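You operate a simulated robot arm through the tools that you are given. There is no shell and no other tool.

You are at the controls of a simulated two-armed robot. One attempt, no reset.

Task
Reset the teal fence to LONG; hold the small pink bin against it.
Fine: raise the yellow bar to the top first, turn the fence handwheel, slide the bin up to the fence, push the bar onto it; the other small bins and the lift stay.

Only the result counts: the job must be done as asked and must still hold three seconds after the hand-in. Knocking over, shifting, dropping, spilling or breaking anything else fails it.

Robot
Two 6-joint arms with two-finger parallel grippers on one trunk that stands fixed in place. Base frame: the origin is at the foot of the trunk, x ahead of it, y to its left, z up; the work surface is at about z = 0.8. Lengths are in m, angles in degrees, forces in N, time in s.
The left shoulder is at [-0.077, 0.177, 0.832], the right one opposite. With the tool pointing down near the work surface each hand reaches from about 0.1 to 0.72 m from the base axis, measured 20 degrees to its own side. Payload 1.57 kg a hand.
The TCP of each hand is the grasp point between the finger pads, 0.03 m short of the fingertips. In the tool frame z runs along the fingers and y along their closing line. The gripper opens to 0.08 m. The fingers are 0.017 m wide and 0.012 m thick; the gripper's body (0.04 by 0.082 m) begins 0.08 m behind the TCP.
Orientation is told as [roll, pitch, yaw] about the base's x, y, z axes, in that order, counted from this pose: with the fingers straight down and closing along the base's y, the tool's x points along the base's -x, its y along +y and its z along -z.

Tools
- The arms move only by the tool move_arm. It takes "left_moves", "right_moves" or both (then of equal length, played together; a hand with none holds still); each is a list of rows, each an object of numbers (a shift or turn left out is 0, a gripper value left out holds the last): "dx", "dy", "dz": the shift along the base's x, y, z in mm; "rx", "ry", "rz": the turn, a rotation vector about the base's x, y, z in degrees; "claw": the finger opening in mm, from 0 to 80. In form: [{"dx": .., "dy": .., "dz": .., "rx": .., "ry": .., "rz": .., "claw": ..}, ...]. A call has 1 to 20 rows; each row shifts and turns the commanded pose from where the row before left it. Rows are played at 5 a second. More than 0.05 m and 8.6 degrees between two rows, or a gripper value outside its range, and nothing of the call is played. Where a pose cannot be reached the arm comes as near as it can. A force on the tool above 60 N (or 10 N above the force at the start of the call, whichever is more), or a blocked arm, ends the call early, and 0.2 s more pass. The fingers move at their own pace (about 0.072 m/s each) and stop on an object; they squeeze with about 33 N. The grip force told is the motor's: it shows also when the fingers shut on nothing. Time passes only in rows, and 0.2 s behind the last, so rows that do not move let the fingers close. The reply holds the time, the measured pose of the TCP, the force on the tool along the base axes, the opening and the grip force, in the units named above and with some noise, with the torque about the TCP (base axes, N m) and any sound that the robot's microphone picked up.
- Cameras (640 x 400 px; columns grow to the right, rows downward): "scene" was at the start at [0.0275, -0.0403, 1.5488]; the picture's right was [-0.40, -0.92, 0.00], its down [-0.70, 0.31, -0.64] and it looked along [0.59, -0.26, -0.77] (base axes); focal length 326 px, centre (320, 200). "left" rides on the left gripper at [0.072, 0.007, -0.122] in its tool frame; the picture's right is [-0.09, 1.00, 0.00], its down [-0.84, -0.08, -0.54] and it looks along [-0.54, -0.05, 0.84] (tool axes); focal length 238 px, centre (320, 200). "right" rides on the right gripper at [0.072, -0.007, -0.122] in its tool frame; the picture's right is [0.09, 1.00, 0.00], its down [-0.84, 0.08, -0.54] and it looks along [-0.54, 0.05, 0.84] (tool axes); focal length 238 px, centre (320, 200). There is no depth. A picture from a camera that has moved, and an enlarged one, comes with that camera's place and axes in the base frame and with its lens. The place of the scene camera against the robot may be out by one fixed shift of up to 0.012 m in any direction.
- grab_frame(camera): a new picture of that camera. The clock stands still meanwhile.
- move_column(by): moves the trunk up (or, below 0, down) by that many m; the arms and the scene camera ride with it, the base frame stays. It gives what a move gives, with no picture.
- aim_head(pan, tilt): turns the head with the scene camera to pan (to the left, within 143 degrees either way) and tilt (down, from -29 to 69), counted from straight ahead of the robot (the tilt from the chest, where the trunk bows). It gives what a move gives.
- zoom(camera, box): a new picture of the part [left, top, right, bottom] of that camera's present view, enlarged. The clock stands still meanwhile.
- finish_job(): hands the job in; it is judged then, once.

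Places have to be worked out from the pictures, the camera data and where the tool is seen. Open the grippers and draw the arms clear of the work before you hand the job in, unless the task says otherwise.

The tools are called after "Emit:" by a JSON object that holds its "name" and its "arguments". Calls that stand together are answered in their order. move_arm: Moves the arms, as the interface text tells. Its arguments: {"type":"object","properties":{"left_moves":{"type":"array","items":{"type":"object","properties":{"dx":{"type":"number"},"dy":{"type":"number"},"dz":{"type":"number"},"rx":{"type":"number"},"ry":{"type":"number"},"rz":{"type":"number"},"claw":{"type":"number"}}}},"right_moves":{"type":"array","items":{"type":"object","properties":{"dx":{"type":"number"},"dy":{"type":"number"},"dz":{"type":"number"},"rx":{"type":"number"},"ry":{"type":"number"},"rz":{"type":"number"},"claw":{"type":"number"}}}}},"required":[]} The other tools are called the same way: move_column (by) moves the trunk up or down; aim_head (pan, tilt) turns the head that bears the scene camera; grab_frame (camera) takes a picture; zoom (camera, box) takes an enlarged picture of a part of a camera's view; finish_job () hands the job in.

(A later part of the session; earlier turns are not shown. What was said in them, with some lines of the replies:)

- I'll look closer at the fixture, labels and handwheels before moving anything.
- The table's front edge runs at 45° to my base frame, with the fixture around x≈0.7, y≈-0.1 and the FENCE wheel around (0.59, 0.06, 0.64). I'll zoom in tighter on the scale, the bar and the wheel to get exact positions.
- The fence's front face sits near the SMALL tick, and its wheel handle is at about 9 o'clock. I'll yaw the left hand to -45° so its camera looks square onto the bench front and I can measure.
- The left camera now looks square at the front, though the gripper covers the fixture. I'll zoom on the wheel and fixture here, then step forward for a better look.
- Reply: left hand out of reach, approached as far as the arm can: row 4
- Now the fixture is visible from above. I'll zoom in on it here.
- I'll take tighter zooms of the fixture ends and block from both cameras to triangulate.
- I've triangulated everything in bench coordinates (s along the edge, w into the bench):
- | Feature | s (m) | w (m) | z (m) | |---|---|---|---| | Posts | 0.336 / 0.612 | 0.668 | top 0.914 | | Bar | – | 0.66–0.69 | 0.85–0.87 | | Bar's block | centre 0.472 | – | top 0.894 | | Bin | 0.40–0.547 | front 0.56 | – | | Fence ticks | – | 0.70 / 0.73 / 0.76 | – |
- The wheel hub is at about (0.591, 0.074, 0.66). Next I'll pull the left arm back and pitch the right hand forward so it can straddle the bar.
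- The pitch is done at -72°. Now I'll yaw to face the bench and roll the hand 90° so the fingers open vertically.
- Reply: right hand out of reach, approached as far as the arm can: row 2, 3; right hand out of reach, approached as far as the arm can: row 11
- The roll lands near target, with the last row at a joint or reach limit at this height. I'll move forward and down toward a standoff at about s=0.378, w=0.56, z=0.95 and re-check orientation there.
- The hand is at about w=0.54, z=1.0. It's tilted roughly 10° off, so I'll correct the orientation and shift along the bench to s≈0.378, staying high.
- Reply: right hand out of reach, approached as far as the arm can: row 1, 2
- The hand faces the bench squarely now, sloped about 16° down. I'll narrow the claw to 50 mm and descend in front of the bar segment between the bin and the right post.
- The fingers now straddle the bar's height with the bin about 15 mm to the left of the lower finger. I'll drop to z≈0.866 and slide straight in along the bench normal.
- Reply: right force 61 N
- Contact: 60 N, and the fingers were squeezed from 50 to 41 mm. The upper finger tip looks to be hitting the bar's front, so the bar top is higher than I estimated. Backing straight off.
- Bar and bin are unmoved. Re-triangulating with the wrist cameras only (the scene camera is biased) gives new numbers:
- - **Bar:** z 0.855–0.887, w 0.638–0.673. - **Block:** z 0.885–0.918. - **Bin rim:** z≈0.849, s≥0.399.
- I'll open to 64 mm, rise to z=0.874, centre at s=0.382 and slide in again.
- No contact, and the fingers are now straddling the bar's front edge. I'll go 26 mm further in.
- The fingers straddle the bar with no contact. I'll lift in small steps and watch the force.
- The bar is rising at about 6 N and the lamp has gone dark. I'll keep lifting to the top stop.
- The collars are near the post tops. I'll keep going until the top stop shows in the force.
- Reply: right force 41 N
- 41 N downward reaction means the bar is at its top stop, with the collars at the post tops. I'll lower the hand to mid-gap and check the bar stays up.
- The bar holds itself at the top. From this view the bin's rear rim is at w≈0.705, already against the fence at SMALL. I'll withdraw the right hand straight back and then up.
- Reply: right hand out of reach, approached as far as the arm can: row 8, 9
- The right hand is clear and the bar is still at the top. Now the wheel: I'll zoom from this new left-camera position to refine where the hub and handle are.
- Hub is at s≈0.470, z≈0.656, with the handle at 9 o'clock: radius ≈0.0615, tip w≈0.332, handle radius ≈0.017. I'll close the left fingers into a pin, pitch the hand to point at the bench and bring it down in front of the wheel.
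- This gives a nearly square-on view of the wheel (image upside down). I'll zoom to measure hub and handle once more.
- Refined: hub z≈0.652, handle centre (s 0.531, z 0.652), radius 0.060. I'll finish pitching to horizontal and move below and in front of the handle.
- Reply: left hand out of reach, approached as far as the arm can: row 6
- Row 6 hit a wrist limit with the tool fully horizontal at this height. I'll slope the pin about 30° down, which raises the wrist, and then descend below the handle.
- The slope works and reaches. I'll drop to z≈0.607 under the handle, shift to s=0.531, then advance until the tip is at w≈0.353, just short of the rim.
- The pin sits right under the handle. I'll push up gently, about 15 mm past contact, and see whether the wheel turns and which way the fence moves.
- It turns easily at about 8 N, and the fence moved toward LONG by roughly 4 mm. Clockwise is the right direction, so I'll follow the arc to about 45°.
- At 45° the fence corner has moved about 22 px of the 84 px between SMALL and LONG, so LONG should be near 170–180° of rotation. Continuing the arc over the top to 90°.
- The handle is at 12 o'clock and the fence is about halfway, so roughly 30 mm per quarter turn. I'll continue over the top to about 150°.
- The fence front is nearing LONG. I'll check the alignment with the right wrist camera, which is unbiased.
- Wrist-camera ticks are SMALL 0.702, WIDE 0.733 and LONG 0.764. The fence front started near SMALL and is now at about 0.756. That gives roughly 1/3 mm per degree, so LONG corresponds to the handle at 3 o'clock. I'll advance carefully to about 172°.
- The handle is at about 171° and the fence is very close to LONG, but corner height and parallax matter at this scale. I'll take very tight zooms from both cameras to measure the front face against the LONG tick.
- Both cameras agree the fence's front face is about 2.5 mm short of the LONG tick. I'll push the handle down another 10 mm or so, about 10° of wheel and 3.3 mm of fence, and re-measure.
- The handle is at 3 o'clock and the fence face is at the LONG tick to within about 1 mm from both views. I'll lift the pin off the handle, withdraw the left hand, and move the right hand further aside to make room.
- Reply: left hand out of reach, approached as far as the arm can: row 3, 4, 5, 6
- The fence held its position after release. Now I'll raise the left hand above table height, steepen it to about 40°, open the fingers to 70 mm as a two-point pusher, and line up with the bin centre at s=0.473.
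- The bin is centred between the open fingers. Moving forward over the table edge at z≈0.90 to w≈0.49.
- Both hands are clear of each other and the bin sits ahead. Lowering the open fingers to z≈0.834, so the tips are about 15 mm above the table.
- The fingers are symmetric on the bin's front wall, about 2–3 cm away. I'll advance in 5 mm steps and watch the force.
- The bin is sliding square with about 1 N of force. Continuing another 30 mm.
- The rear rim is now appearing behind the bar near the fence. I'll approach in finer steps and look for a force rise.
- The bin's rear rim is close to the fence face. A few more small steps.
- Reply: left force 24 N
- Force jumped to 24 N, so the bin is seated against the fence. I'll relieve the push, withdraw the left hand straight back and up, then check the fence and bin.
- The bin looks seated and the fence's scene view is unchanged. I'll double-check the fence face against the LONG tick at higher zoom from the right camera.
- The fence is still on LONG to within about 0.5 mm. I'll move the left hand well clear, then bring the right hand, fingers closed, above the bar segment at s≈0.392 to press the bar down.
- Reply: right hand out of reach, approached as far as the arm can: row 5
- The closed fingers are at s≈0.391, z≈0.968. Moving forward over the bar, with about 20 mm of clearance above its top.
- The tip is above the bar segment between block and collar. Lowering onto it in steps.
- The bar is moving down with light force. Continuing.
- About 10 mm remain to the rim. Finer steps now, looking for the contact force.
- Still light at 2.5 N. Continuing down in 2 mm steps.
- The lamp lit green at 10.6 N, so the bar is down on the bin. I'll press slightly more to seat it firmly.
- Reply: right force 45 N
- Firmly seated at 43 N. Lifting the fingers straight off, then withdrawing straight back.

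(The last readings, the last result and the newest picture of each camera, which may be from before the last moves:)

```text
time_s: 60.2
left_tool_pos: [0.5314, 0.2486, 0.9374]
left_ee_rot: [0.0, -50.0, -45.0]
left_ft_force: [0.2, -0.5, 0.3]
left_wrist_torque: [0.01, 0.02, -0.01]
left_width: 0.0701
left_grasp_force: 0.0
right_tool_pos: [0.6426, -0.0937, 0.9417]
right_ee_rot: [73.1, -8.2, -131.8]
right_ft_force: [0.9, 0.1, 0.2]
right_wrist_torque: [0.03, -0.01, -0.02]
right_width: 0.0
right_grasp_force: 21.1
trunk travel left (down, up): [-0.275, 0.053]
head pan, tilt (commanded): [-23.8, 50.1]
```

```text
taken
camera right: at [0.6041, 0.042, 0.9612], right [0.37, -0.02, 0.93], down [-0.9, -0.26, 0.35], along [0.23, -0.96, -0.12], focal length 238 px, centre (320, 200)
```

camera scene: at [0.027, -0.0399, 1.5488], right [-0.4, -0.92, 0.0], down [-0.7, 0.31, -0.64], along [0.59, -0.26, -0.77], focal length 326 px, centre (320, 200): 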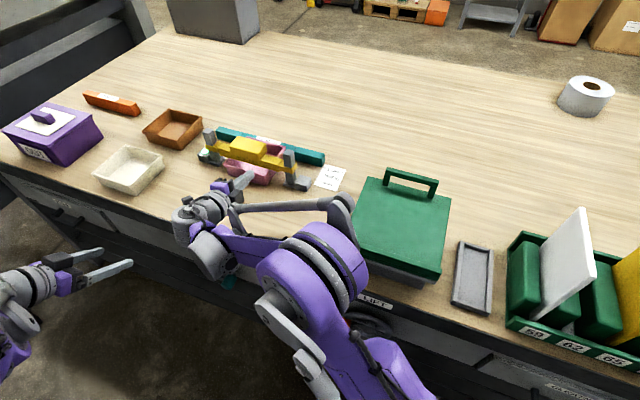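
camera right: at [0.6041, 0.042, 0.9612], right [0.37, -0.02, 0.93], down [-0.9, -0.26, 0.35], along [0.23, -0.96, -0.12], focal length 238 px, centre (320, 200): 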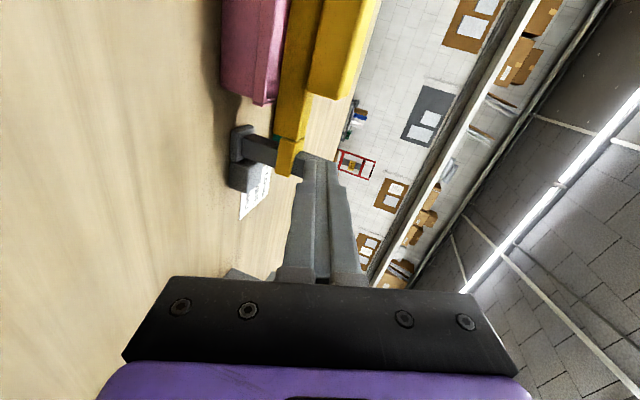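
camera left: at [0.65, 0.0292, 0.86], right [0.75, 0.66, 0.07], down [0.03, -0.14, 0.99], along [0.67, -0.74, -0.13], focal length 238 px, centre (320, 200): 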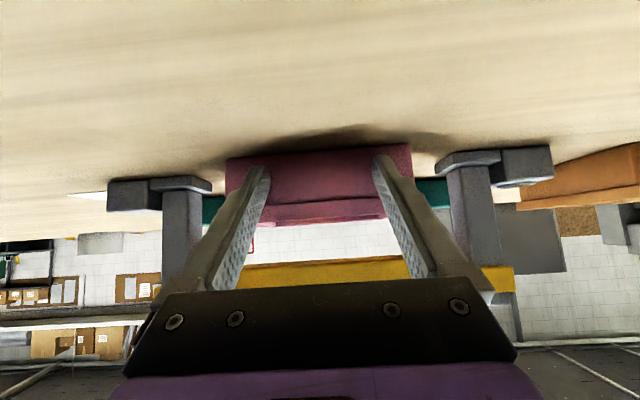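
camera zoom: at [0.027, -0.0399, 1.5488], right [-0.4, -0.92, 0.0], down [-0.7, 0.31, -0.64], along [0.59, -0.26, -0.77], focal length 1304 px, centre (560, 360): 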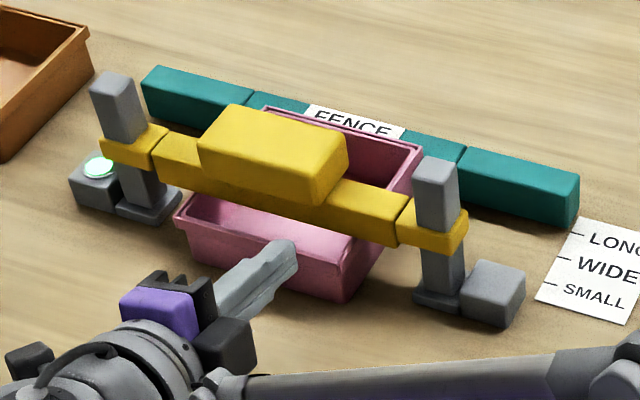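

The lamp stays green with the hand off. I'll inspect the fence-to-tick alignment and the bin-to-fence contact closely, plus the other bins and the LIFT wheel.

Emit:
{"name": "zoom", "arguments": {"camera": "scene", "box": [308, 155, 332, 173]}}

Emit:
{"name": "zoom", "arguments": {"camera": "scene", "box": [240, 132, 300, 170]}}

Emit:
{"name": "zoom", "arguments": {"camera": "scene", "box": [268, 138, 292, 156]}}

Emit:
{"name": "zoom", "arguments": {"camera": "left", "box": [0, 0, 640, 400]}}

```text
16.00 times, centred on (320, 164) of scene
camera zoom: at [0.027, -0.0399, 1.5488], right [-0.4, -0.92, 0.0], down [-0.7, 0.31, -0.64], along [0.59, -0.26, -0.77], focal length 5216 px, centre (320, 776)
```

zoom: 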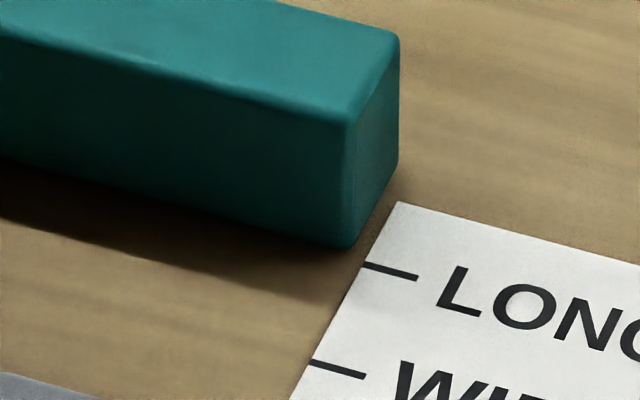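

```text
10.53 times, centred on (270, 151) of scene
camera zoom: at [0.027, -0.0399, 1.5488], right [-0.4, -0.92, 0.0], down [-0.7, 0.31, -0.64], along [0.59, -0.26, -0.77], focal length 3432 px, centre (846, 716)
```

zoom: 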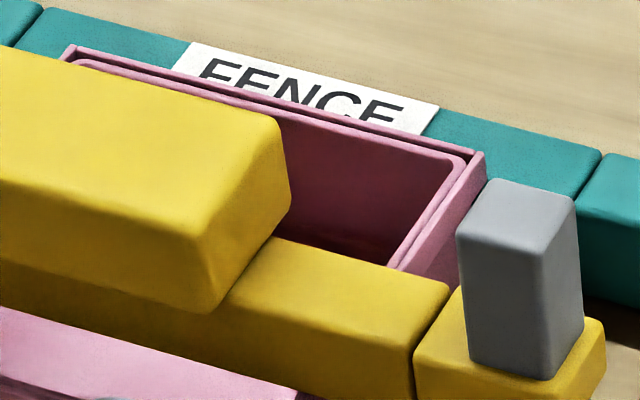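

```text
16.00 times, centred on (280, 147) of scene
camera zoom: at [0.027, -0.0399, 1.5488], right [-0.4, -0.92, 0.0], down [-0.7, 0.31, -0.64], along [0.59, -0.26, -0.77], focal length 5216 px, centre (960, 1048)
```

zoom: 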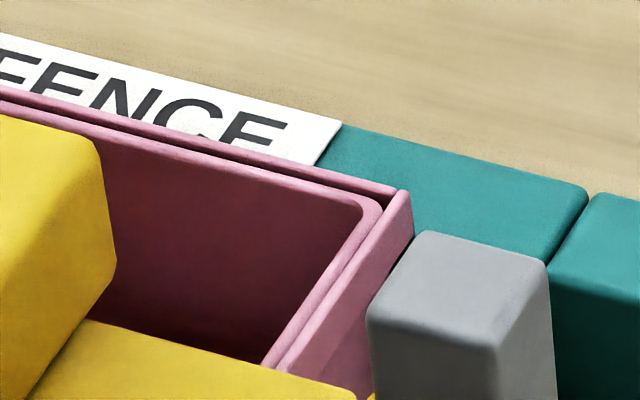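

```text
1.00 times, centred on (320, 200) of left (not enlarged: the box is as wide or as high as the picture)
camera zoom: at [0.438, 0.3519, 0.9623], right [0.75, 0.66, 0.07], down [0.03, -0.14, 0.99], along [0.67, -0.74, -0.13], focal length 238 px, centre (320, 200)
```

zoom: 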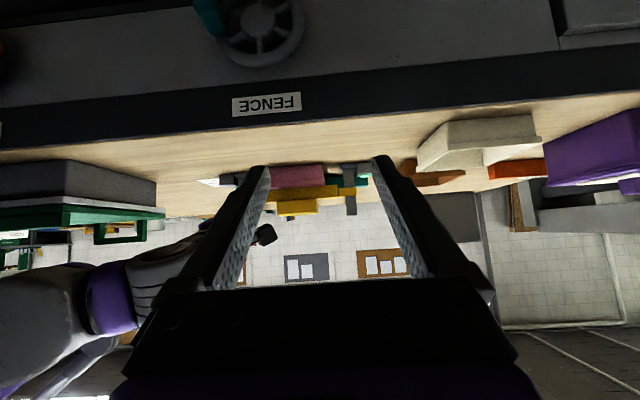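

Everything looks in place from the scene camera. I'll retreat the right hand up and to the right so its camera can look over the bar at the bin's rear edge against the fence.

Emit:
{"name": "move_arm", "arguments": {"right_moves": [{"dz": 15, "dx": -15, "dy": -15}, {"dz": 20, "dx": -15, "dy": -15}, {"dz": 20, "dx": -15, "dy": -15}]}}

Emit:
{"name": "grab_frame", "arguments": {"camera": "right"}}

```text
time_s: 61.0
left_tool_pos: [0.5312, 0.2472, 0.9377]
left_ee_rot: [0.0, -50.0, -45.1]
left_ft_force: [0.5, 1.1, -0.2]
left_wrist_torque: [0.01, 0.05, 0.03]
left_width: 0.0703
left_grasp_force: 0.1
right_tool_pos: [0.5979, -0.138, 0.9975]
right_ee_rot: [73.2, -7.8, -131.9]
right_ft_force: [0.0, 0.1, -0.5]
right_wrist_torque: [-0.01, -0.02, 0.04]
right_width: 0.0
right_grasp_force: 21.5
trunk travel left (down, up): [-0.275, 0.053]
head pan, tilt (commanded): [-23.8, 50.1]
```

```text
taken
camera right: at [0.56, -0.002, 1.0174], right [0.36, -0.03, 0.93], down [-0.9, -0.26, 0.34], along [0.23, -0.96, -0.12], focal length 238 px, centre (320, 200)
```

right: 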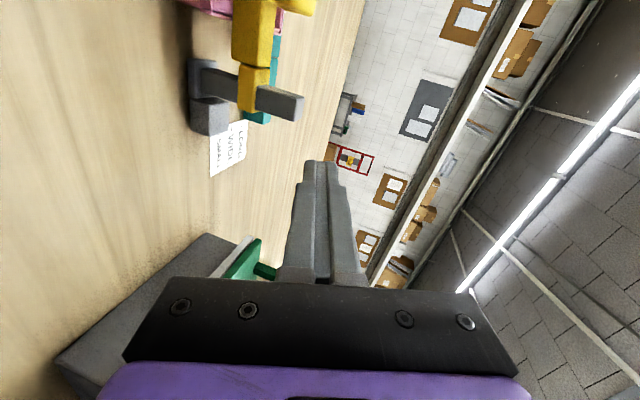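

Emit:
{"name": "zoom", "arguments": {"camera": "right", "box": [180, 0, 320, 90]}}

Emit:
{"name": "zoom", "arguments": {"camera": "right", "box": [215, 105, 265, 140]}}

```text
4.44 times, centred on (250, 45) of right
camera zoom: at [0.56, -0.002, 1.0174], right [0.36, -0.03, 0.93], down [-0.9, -0.26, 0.34], along [0.23, -0.96, -0.12], focal length 1059 px, centre (631, 889)
```

zoom: 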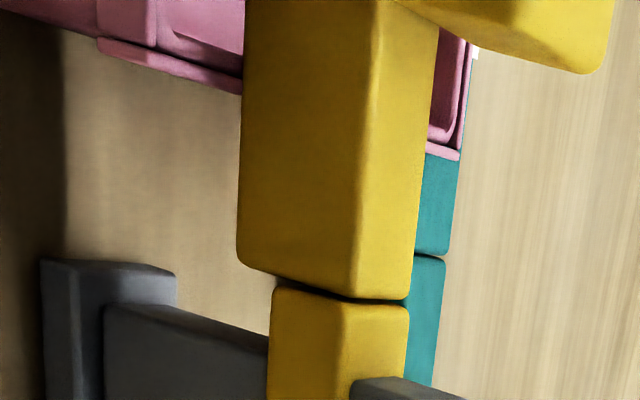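

```text
11.43 times, centred on (240, 122) of right
camera zoom: at [0.56, -0.002, 1.0174], right [0.36, -0.03, 0.93], down [-0.9, -0.26, 0.34], along [0.23, -0.96, -0.12], focal length 2724 px, centre (1234, 1086)
```

zoom: 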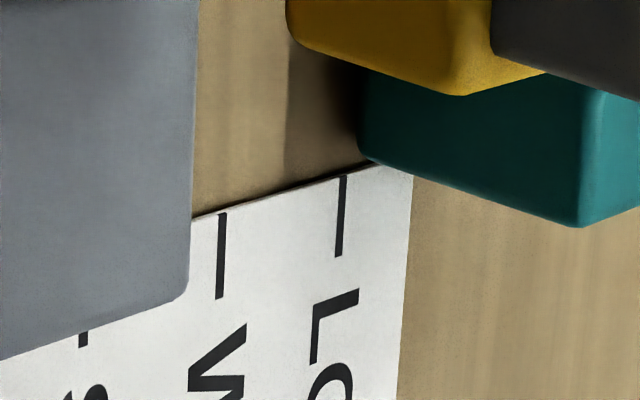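

The bin's rear rim laps over the fence top with its wall against the fence face. The bar is down on it, and the fence is within about 1 mm of LONG. Opening the right gripper and drawing the arm well clear.

Emit:
{"name": "move_arm", "arguments": {"right_moves": [{"dx": -20, "dy": -20, "claw": 70}, {"dx": -20, "dy": -20, "dz": 5}, {"dx": -20, "dy": -20, "dz": 10}, {"dx": -10, "dy": -10, "dz": 25}, {"dx": -10, "dy": -5, "dz": 25}]}}

Emit:
{"name": "grab_frame", "arguments": {"camera": "scene"}}

Emit:
{"name": "zoom", "arguments": {"camera": "scene", "box": [180, 110, 350, 220]}}

Emit:
{"name": "zoom", "arguments": {"camera": "scene", "box": [60, 70, 240, 200]}}

```text
time_s: 62.2
left_tool_pos: [0.5319, 0.2488, 0.9389]
left_ee_rot: [0.1, -49.9, -45.0]
left_ft_force: [-0.4, 0.9, 0.0]
left_wrist_torque: [0.01, 0.01, 0.02]
left_width: 0.0699
left_grasp_force: 0.0
right_tool_pos: [0.5162, -0.2095, 1.0611]
right_ee_rot: [73.6, -7.3, -132.1]
right_ft_force: [-0.2, 0.0, -0.7]
right_wrist_torque: [0.0, 0.0, 0.03]
right_width: 0.07
right_grasp_force: 0.1
trunk travel left (down, up): [-0.275, 0.053]
head pan, tilt (commanded): [-23.8, 50.1]
```

```text
taken
camera scene: at [0.0267, -0.0405, 1.5488], right [-0.4, -0.92, 0.0], down [-0.7, 0.31, -0.64], along [0.59, -0.26, -0.77], focal length 326 px, centre (320, 200)
```

scene: 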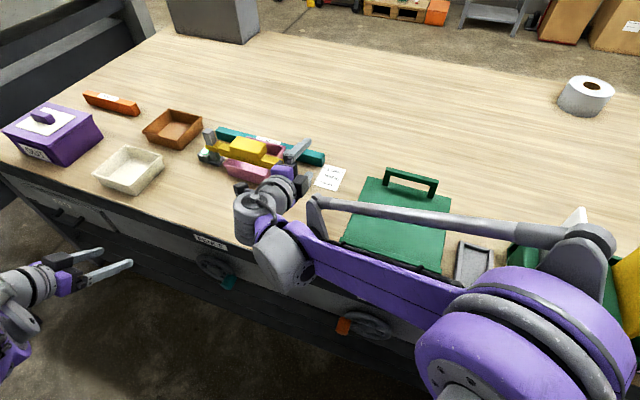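

```text
3.64 times, centred on (265, 165) of scene
camera zoom: at [0.0267, -0.0405, 1.5488], right [-0.4, -0.92, 0.0], down [-0.7, 0.31, -0.64], along [0.59, -0.26, -0.77], focal length 1186 px, centre (520, 327)
```

zoom: 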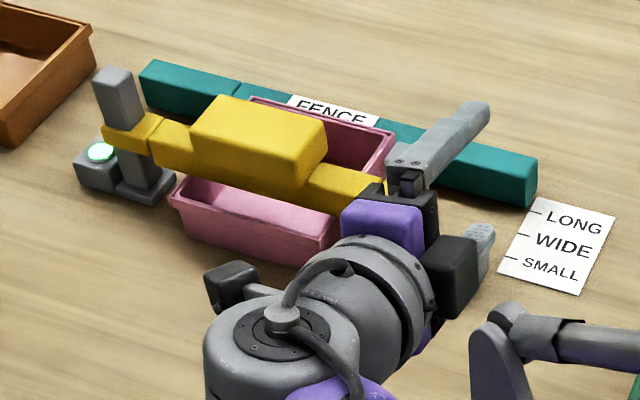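

```text
3.08 times, centred on (150, 135) of scene
camera zoom: at [0.0267, -0.0405, 1.5488], right [-0.4, -0.92, 0.0], down [-0.7, 0.31, -0.64], along [0.59, -0.26, -0.77], focal length 1003 px, centre (843, 400)
```

zoom: 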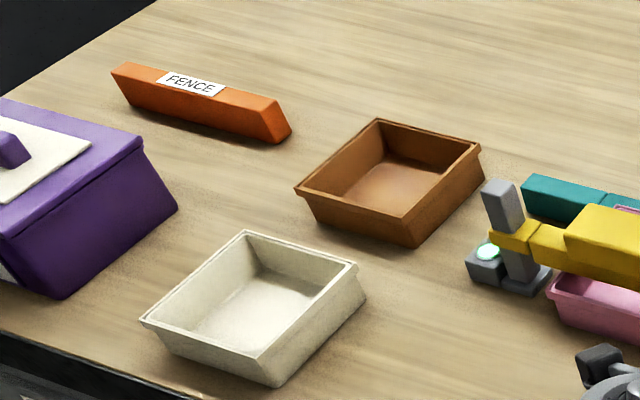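

The lamp is green, the other bins and the LIFT wheel are unchanged, and both grippers are open. One more retreat and a short wait to confirm it all holds.

Emit:
{"name": "move_arm", "arguments": {"right_moves": [{"dx": -20, "dy": -12, "dz": 25}, {"dx": -20, "dy": -12, "dz": 25}, {"dx": -15, "dy": -10, "dz": 25}, {}, {}, {}, {}, {}, {}, {}]}}

Emit:
{"name": "zoom", "arguments": {"camera": "scene", "box": [180, 110, 350, 220]}}

Emit:
{"name": "zoom", "arguments": {"camera": "scene", "box": [170, 220, 410, 370]}}

```text
time_s: 64.4
left_tool_pos: [0.5324, 0.2473, 0.9384]
left_ee_rot: [0.0, -49.9, -44.8]
left_ft_force: [-0.3, 0.6, 0.3]
left_wrist_torque: [0.02, 0.01, 0.02]
left_width: 0.0699
left_grasp_force: 0.1
right_tool_pos: [0.4628, -0.244, 1.1352]
right_ee_rot: [73.5, -7.2, -132.3]
right_ft_force: [1.0, 0.3, -0.3]
right_wrist_torque: [0.0, 0.0, -0.01]
right_width: 0.0699
right_grasp_force: 0.0
trunk travel left (down, up): [-0.275, 0.053]
head pan, tilt (commanded): [-23.8, 50.1]
```

```text
3.64 times, centred on (265, 165) of scene
camera zoom: at [0.0274, -0.0403, 1.5488], right [-0.4, -0.92, 0.0], down [-0.7, 0.31, -0.64], along [0.59, -0.26, -0.77], focal length 1186 px, centre (520, 327)
```

zoom: 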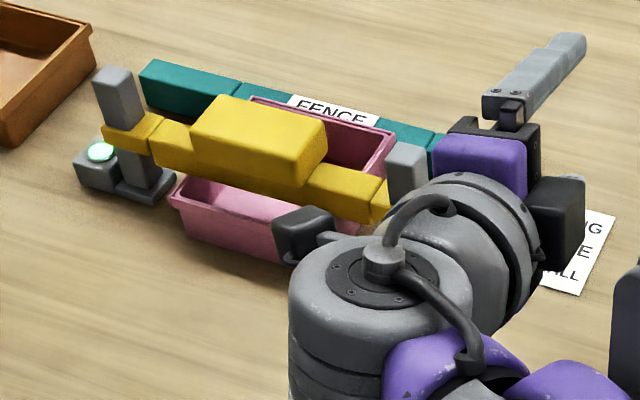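

```text
2.67 times, centred on (290, 295) of scene
camera zoom: at [0.0274, -0.0403, 1.5488], right [-0.4, -0.92, 0.0], down [-0.7, 0.31, -0.64], along [0.59, -0.26, -0.77], focal length 869 px, centre (400, -53)
```

zoom: 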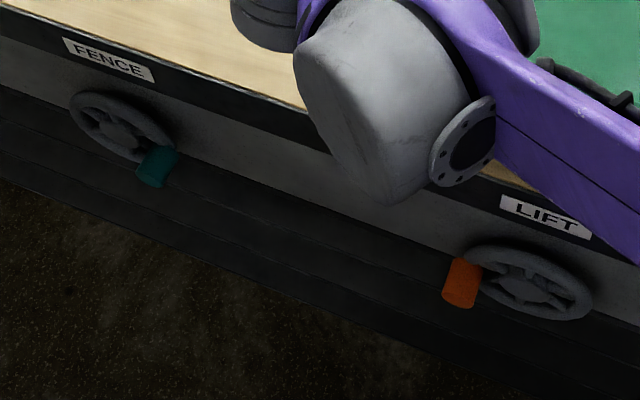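

Everything holds: the fence is at LONG with its handle at 3 o'clock, the pink bin is clamped against it, and the lamp is green. The LIFT wheel and other bins are untouched, and both arms are clear with grippers open. Handing in.

Emit:
{"name": "finish_job", "arguments": {}}

```text
The job is handed in.
```

The job is handed in: the teal fence is set to LONG and the small pink bin is clamped against it under the yellow bar.

- **Fence:** I turned its handwheel half a turn, after raising the bar to its top stop. The front face sits about 1 mm or less from the LONG tick, judged by eye from two cameras. It did not visibly move when I released the wheel or pushed the bin in.
- **Bin:** I slid it straight back until it met the fence at about 24 N.
- **Bar:** I pressed it down onto the bin to about 43 N. The green lamp came on, and was still lit about five seconds after I let go.
- **Everything else:** The brown and white bins look unmoved in the last pictures, and so does the LIFT handwheel. Both grippers are open and the arms are drawn back.

On my first approach the right fingers ran into the front of the bar at about 60 N. I backed off straight away, and neither the bar nor the bin showed any movement afterwards.
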